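You operate a simulated robot arm through the tools that you are given. There is no shell and no other tool.

The job below is to be done with a simulated two-armed robot. You get a single attempt, and the scene is never put back.

JOB
Unplug the bench buckle, try the GO gauge in it, then buckle the bench strap and tug it.
Fine: the gauge must drop home; orange plug and gauge end in the gauge holder, the plug in its shallow pocket; the adjuster stays.

Only the result counts: the job must be done as asked and must still hold three seconds after the hand-in. Knocking over, shifting, dropping, spilling or breaking anything else fails it.

ROBOT AND FRAMES
Two 6-joint arms with two-finger parallel grippers on one trunk that stands fixed in place. Base frame: the origin is at the foot of the trunk, x ahead of it, y to its left, z up. Readings come in mm, degrees, newtons and seconds.
The left shoulder is at [280, 185, 1205], the right one opposite. With the tool pointing down near the work surface each hand reaches from about 260 to 560 mm from the base axis, measured 20 degrees to its own side. Payload 1.57 kg a hand.
The tool frame of a hand sits at the grasp point between the pads (the TCP): z along the fingers, y along the line on which they close. The tips reach 30 mm beyond it. The gripper opens to 80 mm. The fingers are 17 mm wide and 12 mm thick; the gripper's body (40 by 82 mm) begins 80 mm behind the TCP.
Orientation is that of the tool frame in the base frame, as a unit quaternion [x, y, z, w]. With the fingers straight down and closing along the base's y, the tool's x points along the base's -x, its y along +y and its z along -z.

CONTROLS
- The arms move only by the tool arm_command. It takes "left_plan", "right_plan" or both (then of equal length, played together; a hand with none holds still); each is a list of rows, each a list of 7 numbers: the turn, a rotation vector about the base's x, y, z in degrees, then the shift along the base's x, y, z in m, then the opening, from 0 (shut) to 1 (fully open). In form: [[wx, wy, wz, dx, dy, dz, hand], ...]. A call has 1 to 20 rows; each row shifts and turns the commanded pose from where the row before left it. Each row takes 0.2 s and may step no farther than 50 mm and 8.6 degrees from the row before; otherwise, or with a gripper value out of range, the whole call is refused. Where a pose cannot be reached the arm comes as near as it can. A force on the tool above 40 N (or 10 N above the force at the start of the call, whichever is more), or a blocked arm, ends the call early, and 0.2 s more pass. Each finger travels about 153 mm/s and halts on what it meets, pressing with about 38 N; the grip force reading is that of the motor and also rises with nothing between the fingers. The clock runs only during rows and for 0.2 s after the last one: add rows that do not move to give the fingers time. The reply holds the time, the measured pose of the TCP, the force on the tool along the base axes, the opening and the grip force, in the units named above and with some noise, with the torque about the TCP (base axes, N m) and any sound that the robot's microphone picked up, and new pictures: "views" is both (left out), scene, wrist or none (wrist: the cameras of the hands that moved).
- Cameras (640 x 400 px; columns grow to the right, rows downward): "scene" is now at [240.7, 18.8, 1651.3]; the picture's right is [0.20, -0.98, 0.00], its down [-0.66, -0.14, -0.74] and it looks along [0.73, 0.15, -0.67] (base axes); focal length 320 px, centre (320, 200). "left" rides on the left gripper at [72, 7, -122] in its tool frame; the picture's right is [-0.09, 1.00, 0.00], its down [-0.84, -0.08, -0.54] and it looks along [-0.54, -0.05, 0.84] (tool axes); focal length 238 px, centre (320, 200). "right" rides on the right gripper at [72, -7, -122] in its tool frame; the picture's right is [0.09, 1.00, 0.00], its down [-0.84, 0.08, -0.54] and it looks along [-0.54, 0.05, 0.84] (tool axes); focal length 238 px, centre (320, 200). There is no depth. A picture from a camera that has moved, and an enlarged one, comes with that camera's place and axes in the base frame and with its lens.
- raise_lower(by): slides the trunk up (or, below 0, down) by that many mm; the arms and the scene camera ride with it, the base frame stays. It gives what a move gives, with no picture.
- pan_tilt(pan, tilt): turns the head with the scene camera to pan (to the left, within 86 degrees either way) and tilt (down, from -29 to 69), counted from straight ahead of the robot. It gives what a move gives, and a new picture of the scene camera.
- inspect(camera, box): a new picture of the part [left, top, right, bottom] of that camera's present view, enlarged. The clock stands still meanwhile.
- job_done(): hands the job in; it is judged then, once.

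Places have to be worked out from the pictures, the camera data and where the tool is seen. Open the grippers and draw the arms clear of the work before you hand the job in, unless the task says otherwise.

The tools are called after ">>>" as name(argument=value, ...) on one line, values as JSON. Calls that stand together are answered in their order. arm_command: Moves the arms, as the interface text tells. Its arguments: {"type":"object","properties":{"left_plan":{"type":"array"},"right_plan":{"type":"array"},"views":{"type":"string","enum":["both","scene","wrist","none"]}},"required":[]} The other tools are called the same way: raise_lower (by) slides the trunk up or down; pan_tilt (pan, tilt) turns the head that bears the scene camera; inspect (camera, box) takes an enlarged picture of a part of a camera's view; job_done () hands the job in.

At the start:

```text
t: 0.0
left_position: [506.7, 336.4, 1335.9]
left_tcp_rot: [-0.001, 1.0, 0.0, 0.001]
left_force: [0.5, -0.4, 0.3]
left_ft_torque: [-0.02, 0.01, 0.02]
left_finger_gap: 80.1
left_gripper_force: 0.1
right_position: [587.8, -184.6, 1295.5]
right_tcp_rot: [0.0, 1.0, -0.001, -0.001]
right_force: [-0.3, -0.4, 0.7]
right_ft_torque: [-0.03, -0.02, 0.02]
right_finger_gap: 80.0
right_gripper_force: 0.1
trunk travel left (down, up): [-900.0, 90.0]
head pan, tilt: [11.6, 42.2]
```

scene: 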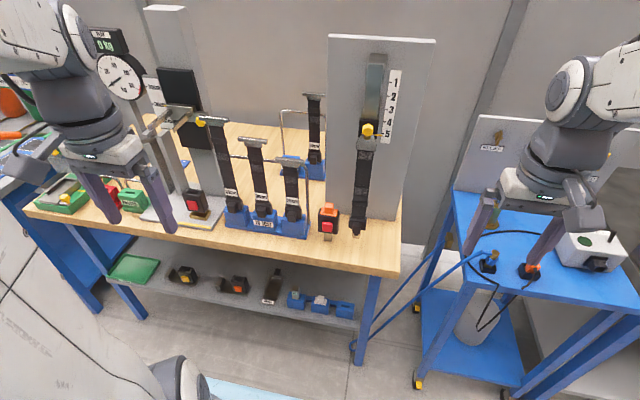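
right: 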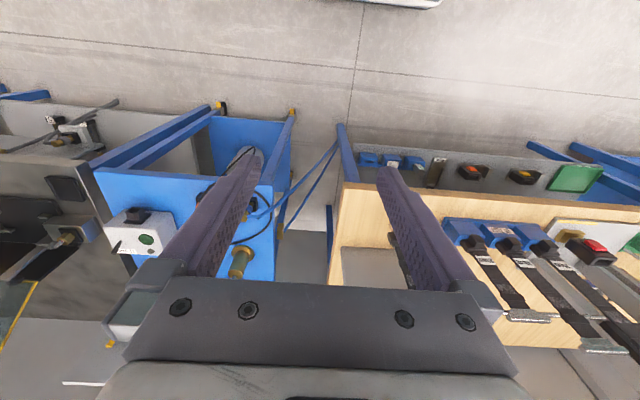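
left: 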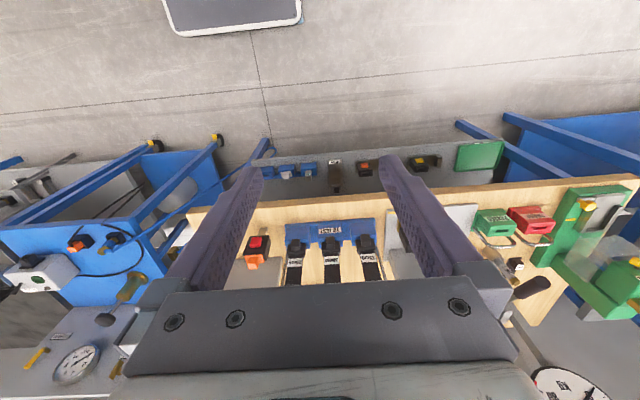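

The bench carries several buckle-like items; I need closer looks at the scene before moving anything.

>>> inspect(camera="scene", box=[200, 80, 420, 250])

>>> inspect(camera="scene", box=[20, 10, 240, 240])

>>> inspect(camera="left", box=[180, 130, 400, 290])

>>> inspect(camera="left", box=[400, 130, 640, 330])

```text
2.35 times, centred on (310, 165) of scene
camera zoom: at [240.7, 18.8, 1651.3], right [0.2, -0.98, 0.0], down [-0.66, -0.14, -0.74], along [0.73, 0.15, -0.67], focal length 753 px, centre (344, 282)
```

zoom: 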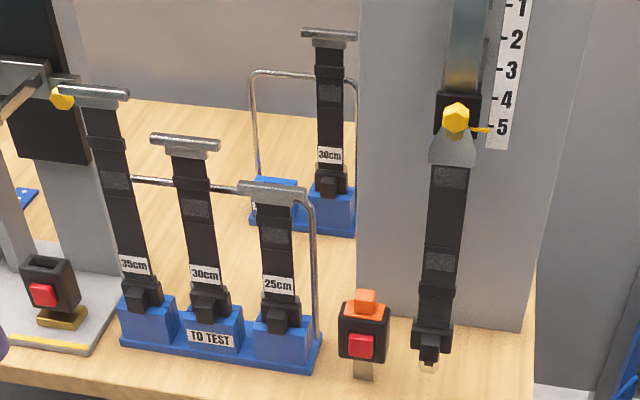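

```text
1.74 times, centred on (130, 125) of scene
camera zoom: at [240.7, 18.8, 1651.3], right [0.2, -0.98, 0.0], down [-0.66, -0.14, -0.74], along [0.73, 0.15, -0.67], focal length 557 px, centre (650, 330)
```

zoom: 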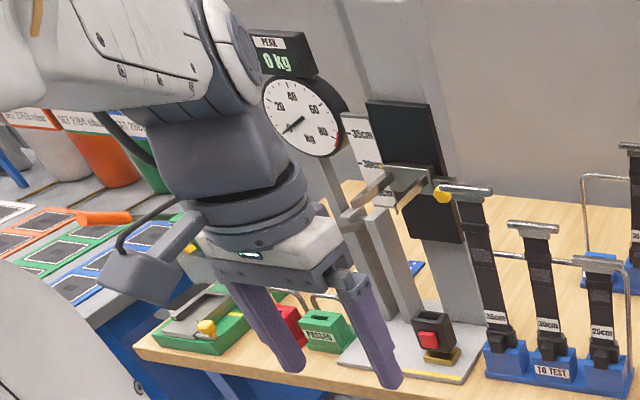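

```text
2.50 times, centred on (290, 210) of left
camera zoom: at [436.8, 342.7, 1457.5], right [0.09, 1.0, 0.0], down [0.84, -0.08, 0.54], along [0.54, -0.05, -0.84], focal length 596 px, centre (395, 175)
```

zoom: 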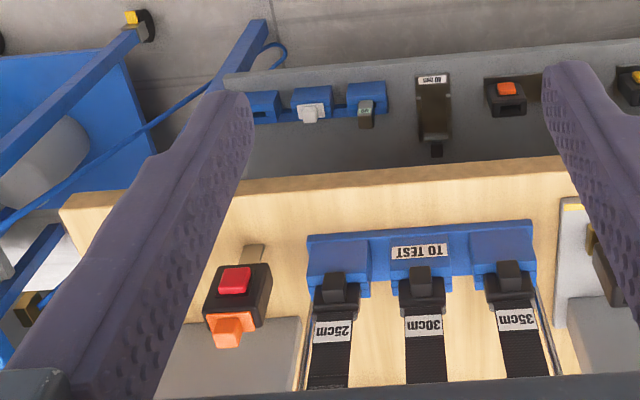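

```text
2.00 times, centred on (520, 230) of left
camera zoom: at [436.8, 342.7, 1457.5], right [0.09, 1.0, 0.0], down [0.84, -0.08, 0.54], along [0.54, -0.05, -0.84], focal length 477 px, centre (-80, 140)
```

zoom: 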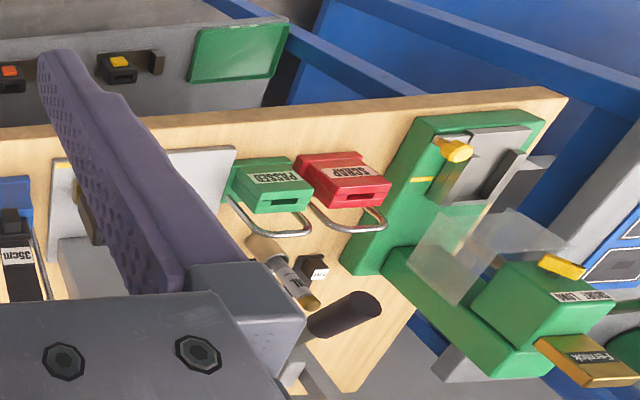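

The red-button buckle with the orange plug stands below the scaled adjuster panel with its hanging strap; the blue holder on the lower shelf may be the gauge holder. I zoom in on these.

>>> inspect(camera="scene", box=[250, 260, 380, 340])

>>> inspect(camera="scene", box=[310, 180, 390, 250])

>>> inspect(camera="left", box=[250, 145, 350, 205])

>>> inspect(camera="right", box=[330, 120, 480, 220])

>>> inspect(camera="scene", box=[430, 180, 640, 320])

>>> inspect(camera="scene", box=[100, 250, 250, 310])

```text
4.92 times, centred on (315, 300) of scene
camera zoom: at [240.7, 18.8, 1651.3], right [0.2, -0.98, 0.0], down [-0.66, -0.14, -0.74], along [0.73, 0.15, -0.67], focal length 1576 px, centre (345, -292)
```

zoom: 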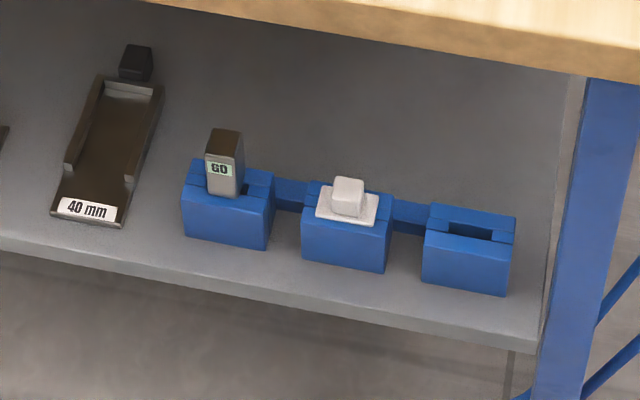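

```text
5.71 times, centred on (350, 215) of scene
camera zoom: at [240.7, 18.8, 1651.3], right [0.2, -0.98, 0.0], down [-0.66, -0.14, -0.74], along [0.73, 0.15, -0.67], focal length 1830 px, centre (149, 114)
```

zoom: 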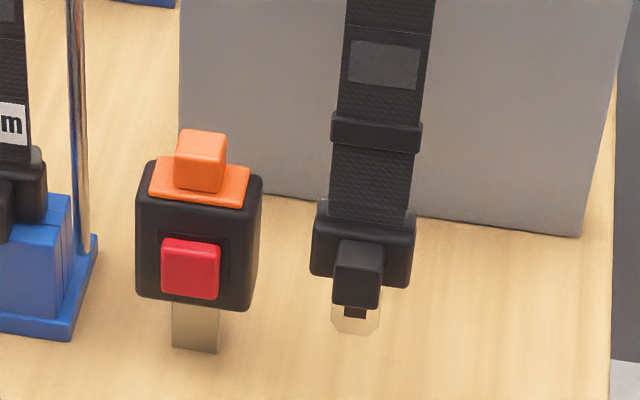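

```text
6.40 times, centred on (300, 175) of left
camera zoom: at [436.8, 342.7, 1457.5], right [0.09, 1.0, 0.0], down [0.84, -0.08, 0.54], along [0.54, -0.05, -0.84], focal length 1525 px, centre (448, 360)
```

zoom: 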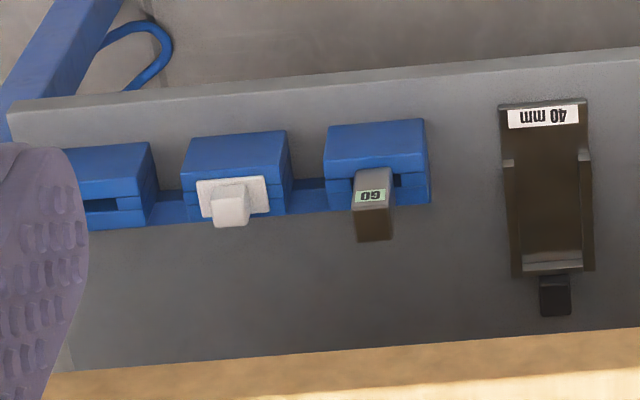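

```text
4.00 times, centred on (405, 170) of right
camera zoom: at [516.1, -191.6, 1416.5], right [-0.09, 1.0, 0.0], down [0.84, 0.08, 0.54], along [0.54, 0.05, -0.84], focal length 953 px, centre (-20, 320)
```

zoom: 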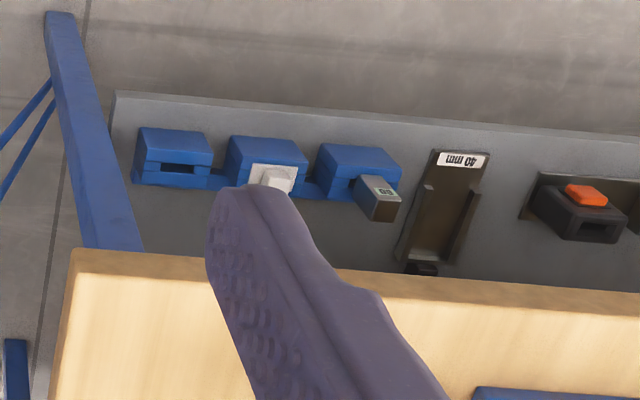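

```text
2.86 times, centred on (535, 250) of scene
camera zoom: at [240.7, 18.8, 1651.3], right [0.2, -0.98, 0.0], down [-0.66, -0.14, -0.74], along [0.73, 0.15, -0.67], focal length 915 px, centre (-294, 57)
```

zoom: 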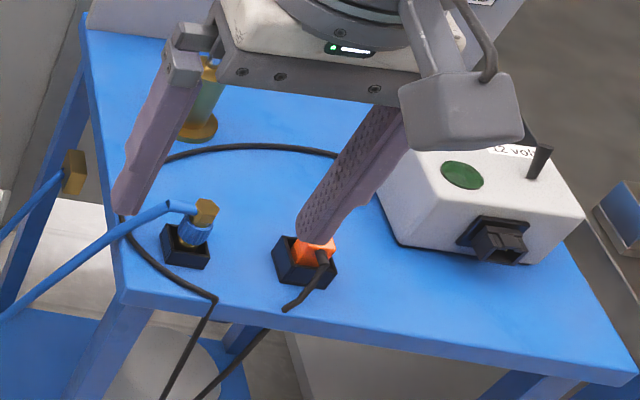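

```text
4.27 times, centred on (175, 280) of scene
camera zoom: at [240.7, 18.8, 1651.3], right [0.2, -0.98, 0.0], down [-0.66, -0.14, -0.74], along [0.73, 0.15, -0.67], focal length 1366 px, centre (939, -141)
```

zoom: 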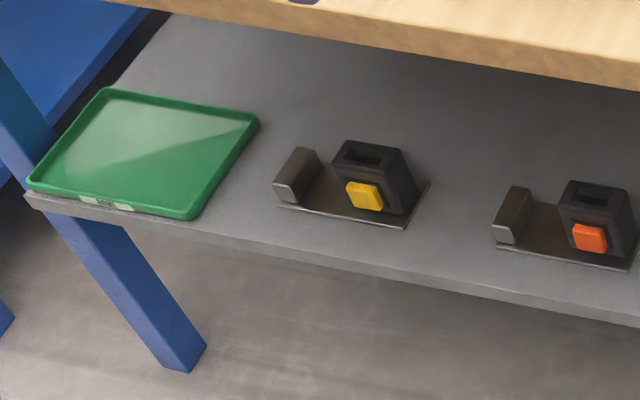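

Rough stereo puts the buckle near (1070, 100, 750), with the gauge holder on the lower shelf near (870, 250, 570). I lower the trunk, with the arms well in front of the bench, to get closer views and better reach.

>>> raise_lower(by=-250)

>>> pan_tilt(pan=5, tilt=32)

```text
t: 2.6
left_position: [508.3, 335.8, 1084.5]
left_tcp_rot: [0.0, 1.0, 0.0, -0.001]
left_force: [0.0, -0.5, 0.4]
left_ft_torque: [-0.03, -0.04, 0.01]
left_finger_gap: 80.0
left_gripper_force: 0.0
right_position: [586.9, -185.1, 1044.7]
right_tcp_rot: [0.0, 1.0, 0.0, 0.0]
right_force: [-0.6, -0.2, -0.2]
right_ft_torque: [-0.03, 0.0, 0.03]
right_finger_gap: 80.1
right_gripper_force: 0.1
trunk travel left (down, up): [-650.0, 340.0]
head pan, tilt: [11.6, 42.2]
```

```text
t: 3.3
left_position: [509.0, 335.9, 1084.8]
left_tcp_rot: [0.0, 1.0, 0.0, 0.001]
left_force: [-0.6, 0.5, 0.3]
left_ft_torque: [0.0, 0.04, -0.01]
left_finger_gap: 80.3
left_gripper_force: 0.0
right_position: [588.5, -184.2, 1045.4]
right_tcp_rot: [0.0, 1.0, 0.0, -0.001]
right_force: [-0.5, 0.7, -0.5]
right_ft_torque: [-0.03, 0.03, -0.01]
right_finger_gap: 79.9
right_gripper_force: 0.0
trunk travel left (down, up): [-650.0, 340.0]
head pan, tilt: [5.0, 32.0]
camera scene: at [248.1, 9.9, 1416.6], right [0.09, -1.0, 0.0], down [-0.53, -0.05, -0.85], along [0.84, 0.07, -0.53], focal length 320 px, centre (320, 200)
```

scene: 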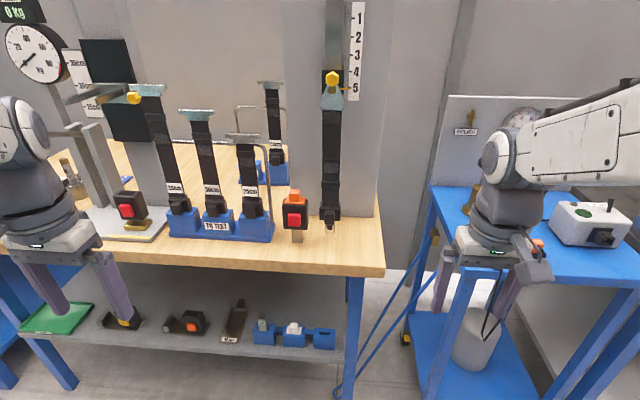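

The view is better now. I take fresh pictures from each camera for triangulation.

>>> inspect(camera="left", box=[0, 0, 640, 400])

>>> inspect(camera="right", box=[0, 0, 640, 400])

>>> inspect(camera="scene", box=[260, 160, 380, 250])

>>> inspect(camera="scene", box=[210, 290, 350, 370])

```text
1.00 times, centred on (320, 200) of left (not enlarged: the box is as wide or as high as the picture)
camera zoom: at [436.8, 342.7, 1207.5], right [0.09, 1.0, 0.0], down [0.84, -0.08, 0.54], along [0.54, -0.05, -0.84], focal length 238 px, centre (320, 200)
```

zoom: 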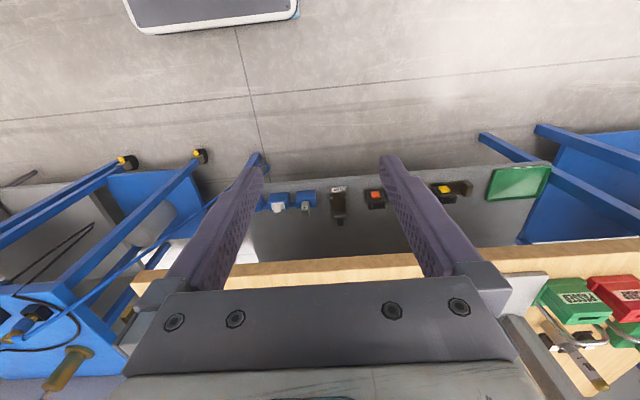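

```text
1.00 times, centred on (320, 200) of right (not enlarged: the box is as wide or as high as the picture)
camera zoom: at [516.1, -191.6, 1166.5], right [-0.09, 1.0, 0.0], down [0.84, 0.08, 0.54], along [0.54, 0.05, -0.84], focal length 238 px, centre (320, 200)
```

zoom: 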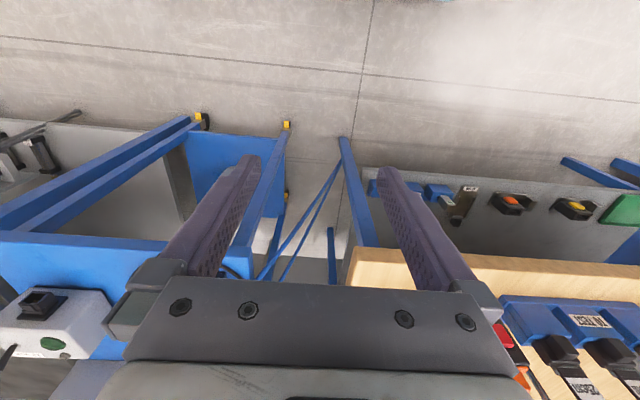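

```text
4.44 times, centred on (320, 205) of scene
camera zoom: at [248.1, 9.9, 1416.6], right [0.09, -1.0, 0.0], down [-0.53, -0.05, -0.85], along [0.84, 0.07, -0.53], focal length 1423 px, centre (320, 178)
```

zoom: 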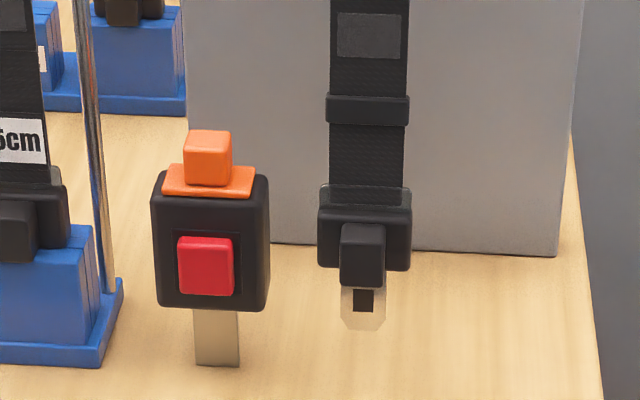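

```text
4.57 times, centred on (280, 330) of scene
camera zoom: at [248.1, 9.9, 1416.6], right [0.09, -1.0, 0.0], down [-0.53, -0.05, -0.85], along [0.84, 0.07, -0.53], focal length 1464 px, centre (503, -394)
```

zoom: 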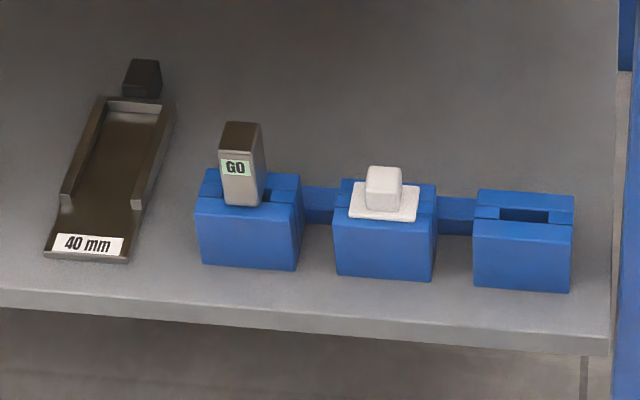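

Using correct zoom parameters, the button is at about (866,126,970), stalk foot (887,126,886), hanging tongue tip (886,42,934), bench top z≈886 with front edge x≈794, and the GO gauge label at (873,248,563), under the bench top. Horizontal hands are needed, so I first spin the left tool so that its camera will ride above once pitched forward.

>>> arm_command(left_plan=[[0, 0, 8.5, 0.005, 0, 0, 1], [0, 0, 8.5, 0.005, 0, 0, 1], [0, 0, 8.5, 0.005, 0, 0, 1], [0, 0, 8.5, 0.005, 0, 0, 1], [0, 0, 8.5, 0.005, 0, 0, 1], [0, 0, 8.5, 0.005, 0, 0, 1], [0, 0, 8.5, 0.005, 0, 0, 1], [0, 0, 8.5, 0.005, 0, 0, 1], [0, 0, 8.5, 0.005, 0, 0, 1], [0, 0, 8.5, 0.005, 0, 0, 1], [0, 0, 8.5, 0, 0, 0, 1], [0, 0, 8.5, 0, 0, 0, 1], [0, 0, 8.5, 0, 0, 0, 1], [0, 0, 8.5, 0, 0, 0, 1], [0, 0, 8.5, 0, 0, 0, 1], [0, 0, 8.5, 0, 0, 0, 1], [0, 0, 8.5, 0, 0, 0, 1], [0, 0, 8.5, 0, 0, 0, 1], [0, 0, 8.5, 0, 0, 0, 1], [0, 0, 8.5, 0, 0, 0, 1]], views="both")

```text
t: 7.5
left_position: [558.9, 335.9, 1083.9]
left_tcp_rot: [0.996, -0.086, 0.0, 0.001]
left_force: [0.4, 0.8, -0.7]
left_ft_torque: [0.01, -0.03, 0.01]
left_finger_gap: 79.9
left_gripper_force: 0.1
right_position: [588.1, -184.4, 1045.4]
right_tcp_rot: [0.0, 1.0, 0.0, 0.0]
right_force: [-0.4, 0.0, 0.5]
right_ft_torque: [0.02, 0.02, -0.02]
right_finger_gap: 80.2
right_gripper_force: 0.1
trunk travel left (down, up): [-650.0, 340.0]
head pan, tilt: [5.0, 32.0]
camera scene: at [248.1, 9.8, 1416.7], right [0.09, -1.0, 0.0], down [-0.53, -0.05, -0.85], along [0.84, 0.07, -0.53], focal length 320 px, centre (320, 200)
camera left: at [628.9, 316.9, 1207.1], right [-0.26, -0.97, 0.0], down [-0.81, 0.22, 0.54], along [-0.52, 0.14, -0.84], focal length 238 px, centre (320, 200)
```

scene: 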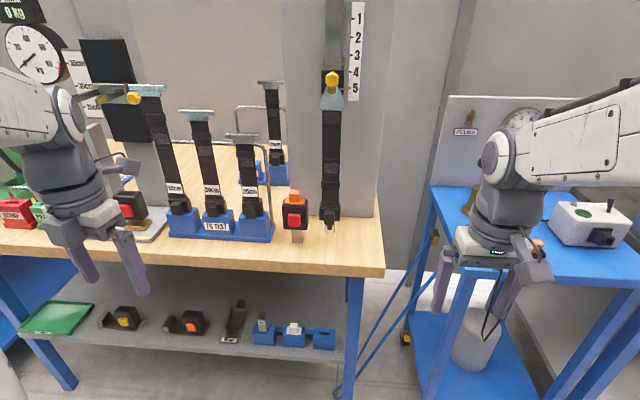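
left: 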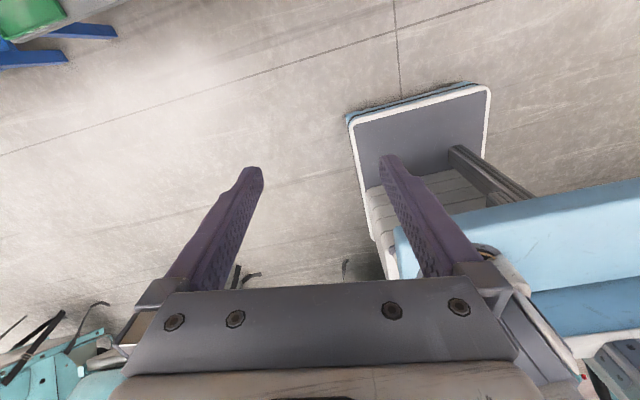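

The spin worked. Next I finish the last 10° and pitch the left fingers forward to horizontal while advancing to x≈650.

>>> arm_command(left_plan=[[0, 0, 5, 0.0, 0, 0, 1], [0, 0, 5, 0.0, 0, 0, 1], [0, -8.2, 0, 0.01, -0.01, 0, 1], [0, -8.2, 0, 0.01, -0.01, 0, 1], [0, -8.2, 0, 0.01, -0.01, 0, 1], [0, -8.2, 0, 0.01, -0.01, 0, 1], [0, -8.2, 0, 0.01, -0.01, 0, 1], [0, -8.2, 0, 0.01, -0.01, 0, 1], [0, -8.2, 0, 0.01, -0.01, 0, 1], [0, -8.2, 0, 0.01, -0.01, 0, 1], [0, -8.2, 0, 0.01, -0.01, 0, 1], [0, -8.2, 0, 0.01, -0.01, 0, 1], [0, -8, 0, 0.0, -0.01, 0, 1], [0, 0, 0, 0, 0, 0, 1]], views="both")

```text
t: 10.5
left_position: [729.8, 258.0, 1131.7]
left_tcp_rot: [0.707, 0.0, 0.707, 0.0]
left_force: [0.5, 0.4, 0.0]
left_ft_torque: [0.02, -0.03, 0.04]
left_finger_gap: 79.9
left_gripper_force: 0.1
left hand out of reach, approached as far as the arm can: row 9, 10, 11, 12, 13
right_position: [588.3, -183.9, 1045.4]
right_tcp_rot: [0.0, 1.0, 0.0, 0.0]
right_force: [0.1, -0.2, -0.3]
right_ft_torque: [0.01, -0.04, 0.01]
right_finger_gap: 80.1
right_gripper_force: 0.0
trunk travel left (down, up): [-650.0, 340.0]
head pan, tilt: [5.0, 32.0]
camera scene: at [248.3, 9.9, 1416.6], right [0.09, -1.0, 0.0], down [-0.53, -0.05, -0.85], along [0.84, 0.07, -0.53], focal length 320 px, centre (320, 200)
camera left: at [608.6, 251.0, 1204.5], right [0.0, -1.0, -0.09], down [-0.54, 0.08, -0.84], along [0.84, 0.05, -0.54], focal length 238 px, centre (320, 200)
```

scene: 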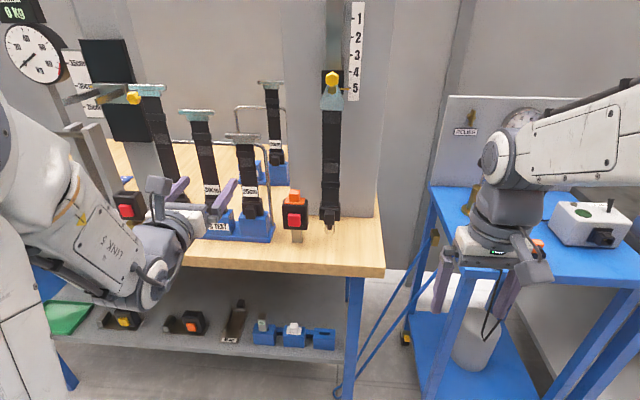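
left: 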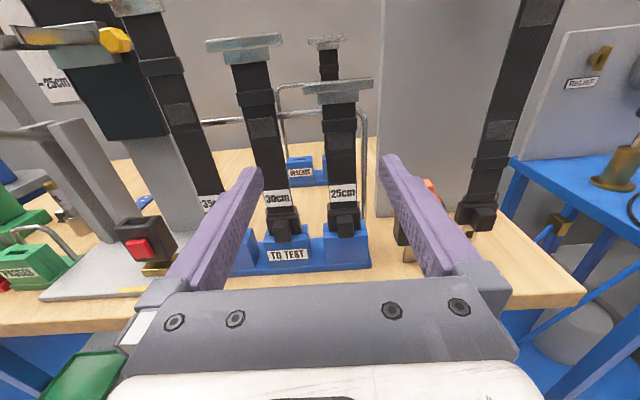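

The left hand is now horizontal at (730,258,1132), with its camera on top. I shift right in y to look down at the buckle.

>>> arm_command(left_plan=[[0, 0, 0, 0, -0.04, 0, 1], [0, 0, 0, 0, -0.04, 0, 1], [0, 0, 0, 0, -0.03, 0, 1], [0, 0, 0, 0, 0, 0, 1]], views="wrist")

```text
t: 11.5
left_position: [731.6, 239.2, 1142.2]
left_tcp_rot: [0.708, -0.001, 0.707, 0.002]
left_force: [0.8, -0.4, -0.3]
left_ft_torque: [0.02, -0.02, 0.0]
left_finger_gap: 80.0
left_gripper_force: 0.1
left hand out of reach, approached as far as the arm can: row 1, 2, 3
right_position: [588.9, -184.4, 1045.0]
right_tcp_rot: [0.0, 1.0, 0.001, 0.0]
right_force: [0.1, -0.2, -0.3]
right_ft_torque: [0.0, -0.02, -0.02]
right_finger_gap: 79.9
right_gripper_force: 0.0
trunk travel left (down, up): [-650.0, 340.0]
head pan, tilt: [5.0, 32.0]
camera left: at [609.8, 232.6, 1214.7], right [-0.01, -1.0, -0.09], down [-0.54, 0.08, -0.84], along [0.84, 0.04, -0.54], focal length 238 px, centre (320, 200)
```

left: 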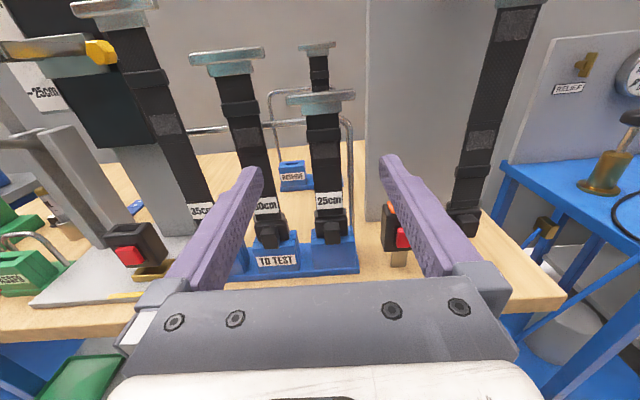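

The commanded pose is still inside the too-close zone, so I push it forward by 100 mm, which should bring the hand near (758,126,1104), with the tips still short of the buckle.

>>> arm_command(left_plan=[[0, 0, 0, 0.025, 0, 0.005, 1], [0, 0, 0, 0.025, 0, 0.005, 1], [0, 0, 0, 0.025, 0, 0.005, 1], [0, 0, 0, 0.025, 0, 0.005, 1], [0, 0, 0, 0, 0, 0, 1]], views="both")

```text
t: 12.7
left_position: [829.0, 252.0, 1165.0]
left_tcp_rot: [0.707, -0.003, 0.707, 0.003]
left_force: [-0.6, 0.0, -0.5]
left_ft_torque: [0.05, 0.01, 0.01]
left_finger_gap: 80.1
left_gripper_force: 0.0
left hand out of reach, approached as far as the arm can: row 1, 3, 4
right_position: [588.4, -185.0, 1044.6]
right_tcp_rot: [0.0, 1.0, 0.0, 0.0]
right_force: [0.0, -0.2, -0.1]
right_ft_torque: [0.0, 0.0, 0.0]
right_finger_gap: 80.3
right_gripper_force: 0.1
trunk travel left (down, up): [-650.0, 340.0]
head pan, tilt: [5.0, 32.0]
camera scene: at [248.2, 9.8, 1416.7], right [0.09, -1.0, 0.0], down [-0.53, -0.05, -0.85], along [0.84, 0.07, -0.53], focal length 320 px, centre (320, 200)
camera left: at [707.5, 245.6, 1236.7], right [-0.01, -1.0, -0.09], down [-0.54, 0.08, -0.84], along [0.84, 0.04, -0.54], focal length 238 px, centre (320, 200)
```

scene: 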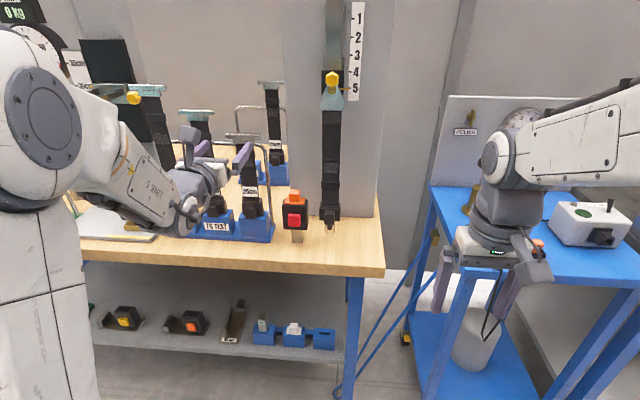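
left: 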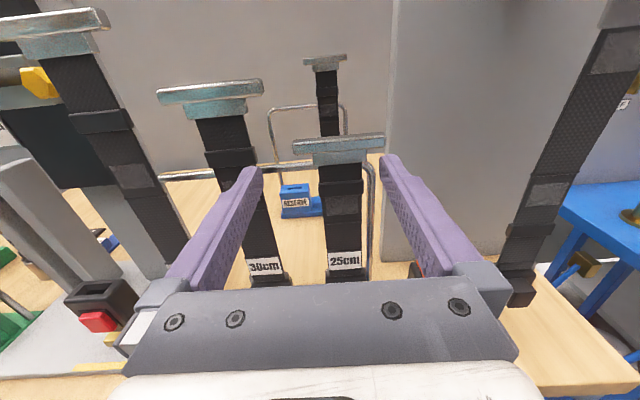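

The hand went to (829,252,1165), so an unreachable row leaves it at the nearest pose. I back away from the straps and then try lower z with negative y to learn the reach limits.

>>> arm_command(left_plan=[[0, 0, 0, -0.03, 0, 0, 1], [0, 0, 0, -0.03, 0, 0, 1], [0, 0, 0, 0, 0, 0, 1]], views="none")

>>> arm_command(left_plan=[[0, 0, 0, 0, -0.03, 0, 1], [0, 0, 0, 0, 0, 0, 1]], views="none")

>>> arm_command(left_plan=[[0, 0, 0, 0, 0, -0.03, 1], [0, 0, 0, 0, 0, 0, 1]], views="none")

```text
t: 13.5
left_position: [767.4, 250.7, 1164.1]
left_tcp_rot: [0.708, 0.001, 0.707, -0.001]
left_force: [-0.1, -0.1, 0.1]
left_ft_torque: [-0.02, -0.01, -0.01]
left_finger_gap: 79.9
left_gripper_force: 0.0
right_position: [587.4, -184.6, 1045.3]
right_tcp_rot: [0.0, 1.0, 0.0, 0.0]
right_force: [0.5, -0.1, -1.3]
right_ft_torque: [-0.02, 0.01, 0.01]
right_finger_gap: 79.9
right_gripper_force: 0.0
trunk travel left (down, up): [-650.0, 340.0]
head pan, tilt: [5.0, 32.0]
```

```text
t: 14.1
left_position: [766.1, 239.9, 1165.2]
left_tcp_rot: [0.707, -0.003, 0.707, 0.003]
left_force: [-0.9, 0.6, -0.4]
left_ft_torque: [0.04, -0.02, 0.03]
left_finger_gap: 79.8
left_gripper_force: 0.0
left hand out of reach, approached as far as the arm can: row 1
right_position: [588.3, -184.8, 1044.0]
right_tcp_rot: [0.0, 1.0, 0.0, -0.001]
right_force: [0.2, -0.7, 0.6]
right_ft_torque: [-0.02, 0.02, -0.01]
right_finger_gap: 79.8
right_gripper_force: 0.1
trunk travel left (down, up): [-650.0, 340.0]
head pan, tilt: [5.0, 32.0]
```

```text
t: 14.7
left_position: [764.7, 245.4, 1136.4]
left_tcp_rot: [0.708, -0.002, 0.707, 0.002]
left_force: [-0.1, -0.3, -0.4]
left_ft_torque: [-0.02, -0.01, 0.01]
left_finger_gap: 79.9
left_gripper_force: 0.0
left hand out of reach, approached as far as the arm can: row 1
right_position: [587.8, -184.6, 1044.9]
right_tcp_rot: [0.0, 1.0, 0.0, 0.0]
right_force: [-0.3, 0.2, -0.1]
right_ft_torque: [-0.01, 0.01, -0.01]
right_finger_gap: 80.0
right_gripper_force: 0.1
trunk travel left (down, up): [-650.0, 340.0]
head pan, tilt: [5.0, 32.0]
```

The limit looks like a constant bearing of about 7° from the left shoulder. I test whether yawing the tool to the right lets the TCP go further inward.

>>> arm_command(left_plan=[[0, 0, -8.5, 0, 0, 0, 1], [0, 0, -8.5, 0, 0, 0, 1], [0, 0, 0, 0, -0.03, 0, 1], [0, 0, 0, 0, -0.03, 0, 1], [0, 0, 0, 0, 0, 0, 1]], views="none")

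```text
t: 15.9
left_position: [765.2, 186.1, 1136.7]
left_tcp_rot: [0.699, -0.105, 0.699, 0.104]
left_force: [0.3, -0.4, -0.3]
left_ft_torque: [0.01, -0.01, -0.01]
left_finger_gap: 79.9
left_gripper_force: 0.1
right_position: [587.2, -185.1, 1045.3]
right_tcp_rot: [0.0, 1.0, 0.0, 0.0]
right_force: [0.1, -0.3, 0.4]
right_ft_torque: [-0.02, -0.01, 0.01]
right_finger_gap: 79.8
right_gripper_force: 0.0
trunk travel left (down, up): [-650.0, 340.0]
head pan, tilt: [5.0, 32.0]
```

Yawing helps: y=186 was reached freely. I continue inward toward y=126 at this yaw.

>>> arm_command(left_plan=[[0, 0, 0, 0, -0.02, 0, 1], [0, 0, 0, 0, -0.02, 0, 1], [0, 0, 0, 0, -0.02, 0, 1], [0, 0, 0, 0, 0, 0, 1]], views="both")

```text
t: 16.9
left_position: [763.9, 126.6, 1136.9]
left_tcp_rot: [0.7, -0.105, 0.699, 0.104]
left_force: [0.0, -0.8, -0.1]
left_ft_torque: [0.02, -0.02, -0.01]
left_finger_gap: 80.0
left_gripper_force: 0.1
right_position: [587.5, -184.1, 1045.4]
right_tcp_rot: [-0.001, 1.0, 0.0, 0.0]
right_force: [0.4, 0.7, 0.0]
right_ft_torque: [-0.01, -0.01, 0.02]
right_finger_gap: 79.8
right_gripper_force: 0.0
trunk travel left (down, up): [-650.0, 340.0]
head pan, tilt: [5.0, 32.0]
camera scene: at [248.1, 9.8, 1416.7], right [0.09, -1.0, 0.0], down [-0.53, -0.05, -0.85], along [0.84, 0.07, -0.53], focal length 320 px, centre (320, 200)
camera left: at [646.7, 154.8, 1210.8], right [-0.29, -0.95, -0.09], down [-0.5, 0.23, -0.84], along [0.82, -0.2, -0.54], focal length 238 px, centre (320, 200)
```

scene: 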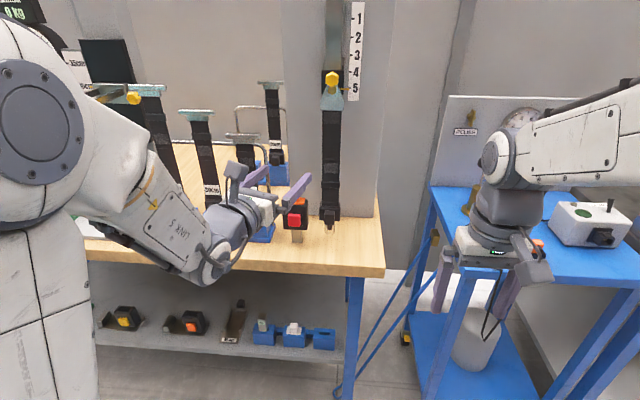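
left: 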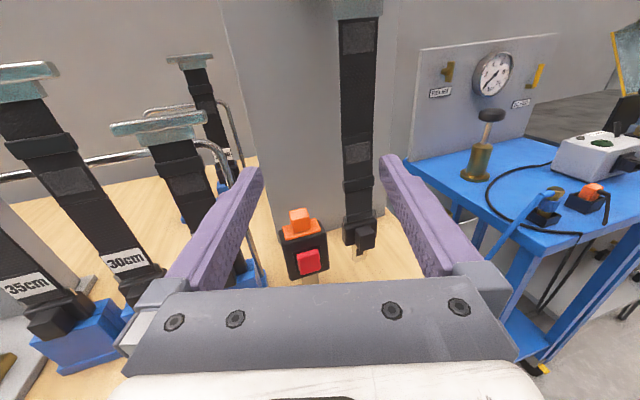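

Reached y=126 easily. Now I test whether the yaw can go back to 0 here.

>>> arm_command(left_plan=[[0, 0, 4, 0, 0, 0, 1], [0, 0, 4, 0, 0, 0, 1], [0, 0, 4, 0, 0, 0, 1], [0, 0, 5, 0, 0, 0, 1], [0, 0, 0, 0, 0, 0, 1]], views="none")

```text
t: 18.1
left_position: [757.0, 236.5, 1154.6]
left_tcp_rot: [0.708, -0.006, 0.706, 0.006]
left_force: [0.1, -0.1, -0.1]
left_ft_torque: [0.02, 0.01, 0.02]
left_finger_gap: 80.0
left_gripper_force: 0.1
left hand out of reach, approached as far as the arm can: row 1, 2, 3, 4
right_position: [587.4, -184.2, 1044.4]
right_tcp_rot: [0.0, 1.0, 0.0, 0.0]
right_force: [1.1, -0.6, 0.4]
right_ft_torque: [-0.01, 0.03, 0.02]
right_finger_gap: 79.9
right_gripper_force: 0.0
trunk travel left (down, up): [-650.0, 340.0]
head pan, tilt: [5.0, 32.0]
```

Yaw 0 at y=126 isn't reachable with a fully horizontal tool in this arm posture. I test with the fingers pitched about 30° downward.

>>> arm_command(left_plan=[[0, 7.5, 0, 0, 0, 0, 1], [0, 7.5, 0, 0, 0, 0, 1], [0, 7.5, 0, 0, 0, 0, 1], [0, 7.5, 0, 0, 0, 0, 1], [0, 0, 0, 0, -0.03, 0, 1], [0, 0, 0, 0, -0.03, 0, 1], [0, 0, 0, 0, -0.03, 0, 1], [0, 0, 0, 0, -0.02, 0, 1], [0, 0, 0, 0, 0, 0, 1]], views="scene")

```text
t: 20.1
left_position: [756.9, 134.6, 1154.6]
left_tcp_rot: [0.866, -0.001, 0.499, 0.0]
left_force: [0.8, 0.8, 0.6]
left_ft_torque: [0.02, 0.0, -0.01]
left_finger_gap: 79.7
left_gripper_force: 0.2
left hand out of reach, approached as far as the arm can: row 6
right_position: [586.9, -184.9, 1044.8]
right_tcp_rot: [-0.001, 1.0, 0.0, 0.0]
right_force: [0.1, -0.1, 1.0]
right_ft_torque: [0.01, 0.02, 0.01]
right_finger_gap: 79.9
right_gripper_force: 0.2
trunk travel left (down, up): [-650.0, 340.0]
head pan, tilt: [5.0, 32.0]
camera scene: at [248.1, 9.7, 1416.7], right [0.09, -1.0, 0.0], down [-0.53, -0.05, -0.85], along [0.84, 0.07, -0.53], focal length 320 px, centre (320, 200)
```

scene: 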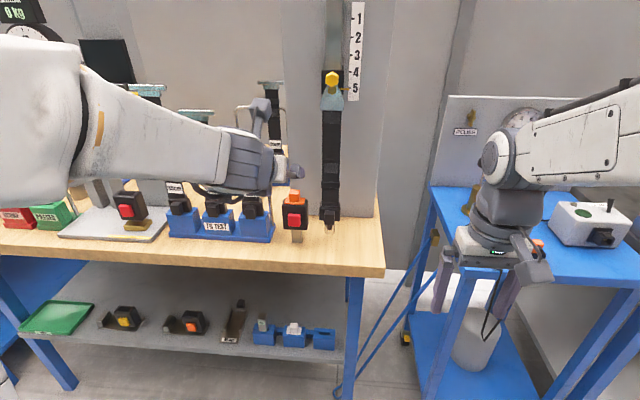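

With 30° downward pitch the inward pose is reachable, and the arm changed posture. I try pitching back toward horizontal from here.

>>> arm_command(left_plan=[[0, -5, 0, 0, 0, 0, 1], [0, -5, 0, 0, 0, 0, 1], [0, -5, 0, 0, 0, 0, 1], [0, 0, 0, 0, 0, 0, 1]], views="none")

>>> arm_command(left_plan=[[0, -5, 0, 0, 0, 0, 1], [0, -5, 0, 0, 0, 0, 1], [0, -5, 0, 0, 0, 0, 1], [0, 0, 0, 0, 0, 0, 1]], views="both")

```text
t: 21.1
left_position: [757.7, 135.1, 1154.2]
left_tcp_rot: [0.793, -0.001, 0.609, 0.001]
left_force: [0.1, 0.1, -0.5]
left_ft_torque: [0.02, 0.01, 0.01]
left_finger_gap: 79.7
left_gripper_force: 0.0
right_position: [588.6, -184.0, 1043.5]
right_tcp_rot: [0.0, 1.0, 0.0, 0.0]
right_force: [-0.7, -0.3, 0.2]
right_ft_torque: [0.0, -0.02, -0.01]
right_finger_gap: 80.2
right_gripper_force: 0.0
trunk travel left (down, up): [-650.0, 340.0]
head pan, tilt: [5.0, 32.0]
```

```text
t: 22.1
left_position: [757.4, 135.4, 1154.0]
left_tcp_rot: [0.707, 0.0, 0.707, -0.001]
left_force: [1.3, -1.6, 0.1]
left_ft_torque: [0.03, 0.02, 0.03]
left_finger_gap: 80.0
left_gripper_force: 0.0
right_position: [586.9, -184.6, 1044.2]
right_tcp_rot: [0.0, 1.0, 0.001, 0.0]
right_force: [-0.3, -0.1, 0.2]
right_ft_torque: [-0.01, 0.01, 0.0]
right_finger_gap: 79.9
right_gripper_force: 0.0
trunk travel left (down, up): [-650.0, 340.0]
head pan, tilt: [5.0, 32.0]
camera scene: at [248.2, 9.8, 1416.7], right [0.09, -1.0, 0.0], down [-0.53, -0.05, -0.85], along [0.84, 0.07, -0.53], focal length 320 px, centre (320, 200)
camera left: at [635.1, 127.7, 1227.2], right [0.0, -1.0, -0.09], down [-0.54, 0.08, -0.84], along [0.84, 0.05, -0.54], focal length 238 px, centre (320, 200)
```

scene: 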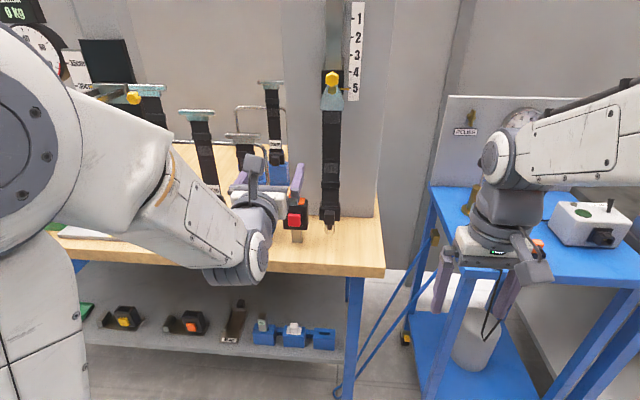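
left: 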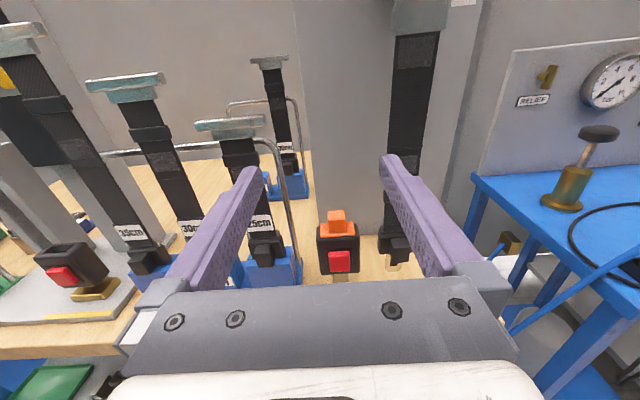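

Excellent: the hand is now horizontal with yaw 0 at y=135. I zoom in to measure the buckle, plug and strap.

>>> inspect(camera="left", box=[290, 190, 370, 290])

>>> inspect(camera="left", box=[220, 120, 420, 290])

>>> inspect(camera="scene", box=[220, 140, 360, 250])

```text
4.00 times, centred on (330, 240) of left
camera zoom: at [635.1, 127.7, 1227.2], right [0.0, -1.0, -0.09], down [-0.54, 0.08, -0.84], along [0.84, 0.05, -0.54], focal length 953 px, centre (280, 40)
```

zoom: 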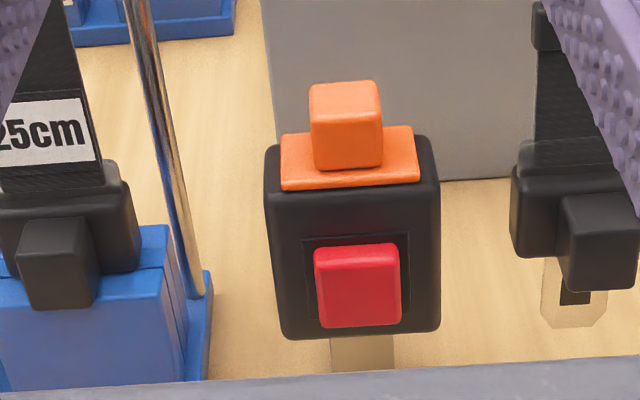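

```text
2.35 times, centred on (320, 205) of left
camera zoom: at [635.1, 127.7, 1227.2], right [0.0, -1.0, -0.09], down [-0.54, 0.08, -0.84], along [0.84, 0.05, -0.54], focal length 561 px, centre (320, 188)
```

zoom: 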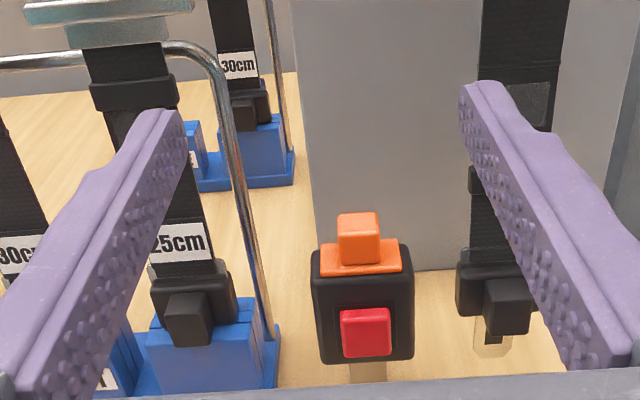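

```text
3.64 times, centred on (290, 195) of scene
camera zoom: at [248.2, 9.8, 1416.7], right [0.09, -1.0, 0.0], down [-0.53, -0.05, -0.85], along [0.84, 0.07, -0.53], focal length 1164 px, centre (429, 218)
```

zoom: 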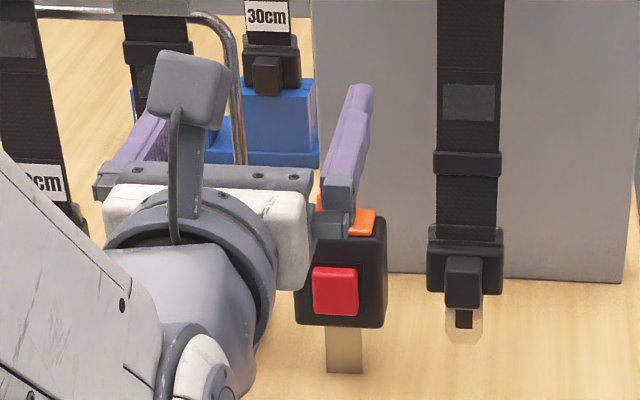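

I lower the hand 90 mm straight down, clear of the buckle, and partly close it, to get a good baseline for triangulation with the wrist camera.

>>> arm_command(left_plan=[[0, 0, 0, 0, 0, -0.02, 0.9], [0, 0, 0, 0, 0, -0.02, 0.8], [0, 0, 0, 0, -0.003, -0.02, 0.7], [0, 0, 0, 0, -0.003, -0.02, 0.6], [0, 0, 0, 0, -0.003, -0.01, 0.6], [0, 0, 0, 0, 0, 0, 0.6]], views="both")

>>> inspect(camera="left", box=[240, 120, 400, 220])

```text
t: 23.5
left_position: [758.7, 92.2, 1091.9]
left_tcp_rot: [0.708, -0.001, 0.706, -0.005]
left_force: [-0.9, -0.4, 0.4]
left_ft_torque: [0.0, -0.03, 0.02]
left_finger_gap: 48.0
left_gripper_force: 0.0
left hand out of reach, approached as far as the arm can: row 1, 2, 3, 4, 5
right_position: [587.6, -185.3, 1045.9]
right_tcp_rot: [0.0, 1.0, 0.0, 0.0]
right_force: [-0.2, -0.4, 0.1]
right_ft_torque: [0.02, 0.01, 0.02]
right_finger_gap: 80.0
right_gripper_force: 0.1
trunk travel left (down, up): [-650.0, 340.0]
head pan, tilt: [5.0, 32.0]
camera scene: at [248.2, 9.8, 1416.7], right [0.09, -1.0, 0.0], down [-0.53, -0.05, -0.85], along [0.84, 0.07, -0.53], focal length 320 px, centre (320, 200)
camera left: at [637.6, 84.6, 1164.7], right [0.0, -0.99, -0.1], down [-0.54, 0.08, -0.83], along [0.84, 0.06, -0.54], focal length 238 px, centre (320, 200)
```

scene: 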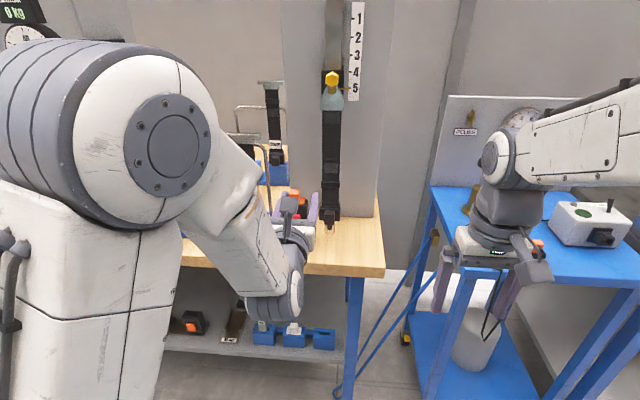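
left: 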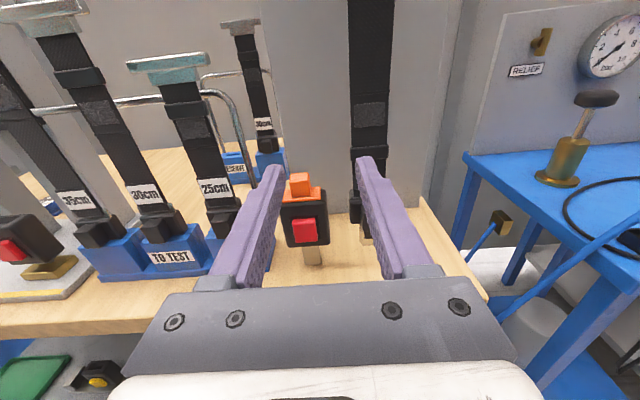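

```text
4.00 times, centred on (320, 170) of left
camera zoom: at [637.6, 84.6, 1164.7], right [0.0, -0.99, -0.1], down [-0.54, 0.08, -0.83], along [0.84, 0.06, -0.54], focal length 953 px, centre (320, 320)
```

zoom: 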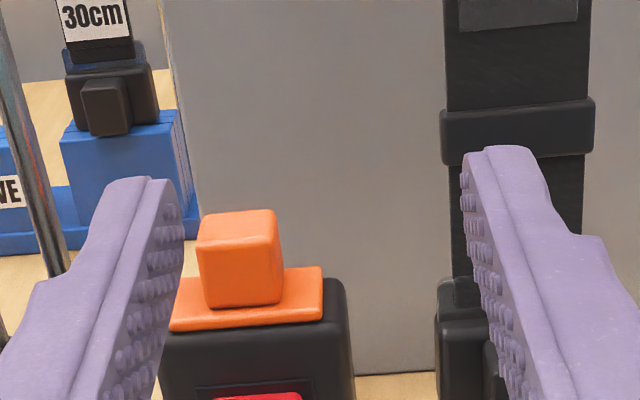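

The arm geometry has a dead zone when the hand is close in, so y slid to 92. Moving farther forward should leave that zone; I go forward and left at z≈1110, above the plug.

>>> arm_command(left_plan=[[0, 0, 0, 0.02, 0.008, 0.005, 0.6], [0, 0, 0, 0.02, 0.008, 0.005, 0.6], [0, 0, 0, 0.02, 0.008, 0.005, 0.6], [0, 0, 0, 0.02, 0.008, 0.005, 0.6], [0, 0, 0, 0, 0, 0, 0.6]], views="both")

```text
t: 24.7
left_position: [840.1, 119.7, 1115.7]
left_tcp_rot: [0.708, -0.001, 0.706, -0.005]
left_force: [0.4, -0.5, -0.4]
left_ft_torque: [-0.01, -0.02, -0.01]
left_finger_gap: 47.9
left_gripper_force: 0.0
left hand out of reach, approached as far as the arm can: row 4
right_position: [587.0, -184.5, 1045.4]
right_tcp_rot: [0.0, 1.0, -0.001, 0.001]
right_force: [-0.4, -0.4, -0.6]
right_ft_torque: [-0.02, 0.0, 0.0]
right_finger_gap: 79.9
right_gripper_force: 0.1
trunk travel left (down, up): [-650.0, 340.0]
head pan, tilt: [5.0, 32.0]
camera scene: at [248.2, 9.8, 1416.7], right [0.09, -1.0, 0.0], down [-0.53, -0.05, -0.85], along [0.84, 0.07, -0.53], focal length 320 px, centre (320, 200)
camera left: at [718.7, 112.1, 1187.9], right [0.01, -0.99, -0.1], down [-0.54, 0.08, -0.83], along [0.84, 0.06, -0.54], focal length 238 px, centre (320, 200)
```

scene: 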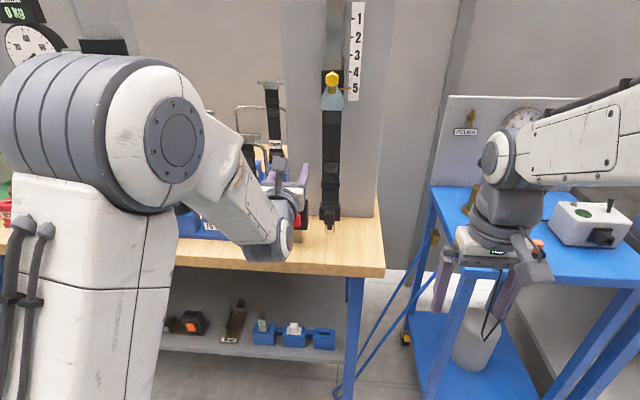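
left: 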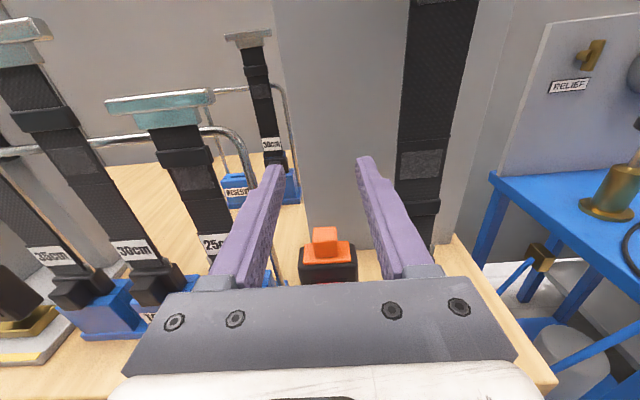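

At (840,120,1116) I'm at the dead zone's edge; it shrinks when the hand is higher relative to the shoulder. I raise and retract the hand, then lower the trunk further so the shoulder is well below the work height.

>>> arm_command(left_plan=[[0, 0, 0, -0.01, 0.001, 0.025, 0.6], [0, 0, 0, -0.01, 0.001, 0.025, 0.6], [0, 0, 0, -0.015, 0.001, 0.025, 0.6], [0, 0, 0, -0.015, 0.001, 0.025, 0.6], [0, 0, 0, -0.01, 0.001, 0.02, 0.6], [0, 0, 0, 0, 0, 0, 0.6]], views="none")

```text
t: 26.1
left_position: [777.8, 127.7, 1235.5]
left_tcp_rot: [0.707, 0.0, 0.707, 0.0]
left_force: [-0.1, 0.2, 0.0]
left_ft_torque: [0.01, -0.02, 0.01]
left_finger_gap: 48.1
left_gripper_force: 0.1
right_position: [588.4, -184.2, 1044.6]
right_tcp_rot: [0.001, 1.0, -0.001, 0.0]
right_force: [0.9, 0.5, 0.2]
right_ft_torque: [-0.01, 0.05, 0.0]
right_finger_gap: 79.9
right_gripper_force: 0.0
trunk travel left (down, up): [-650.0, 340.0]
head pan, tilt: [5.0, 32.0]
```

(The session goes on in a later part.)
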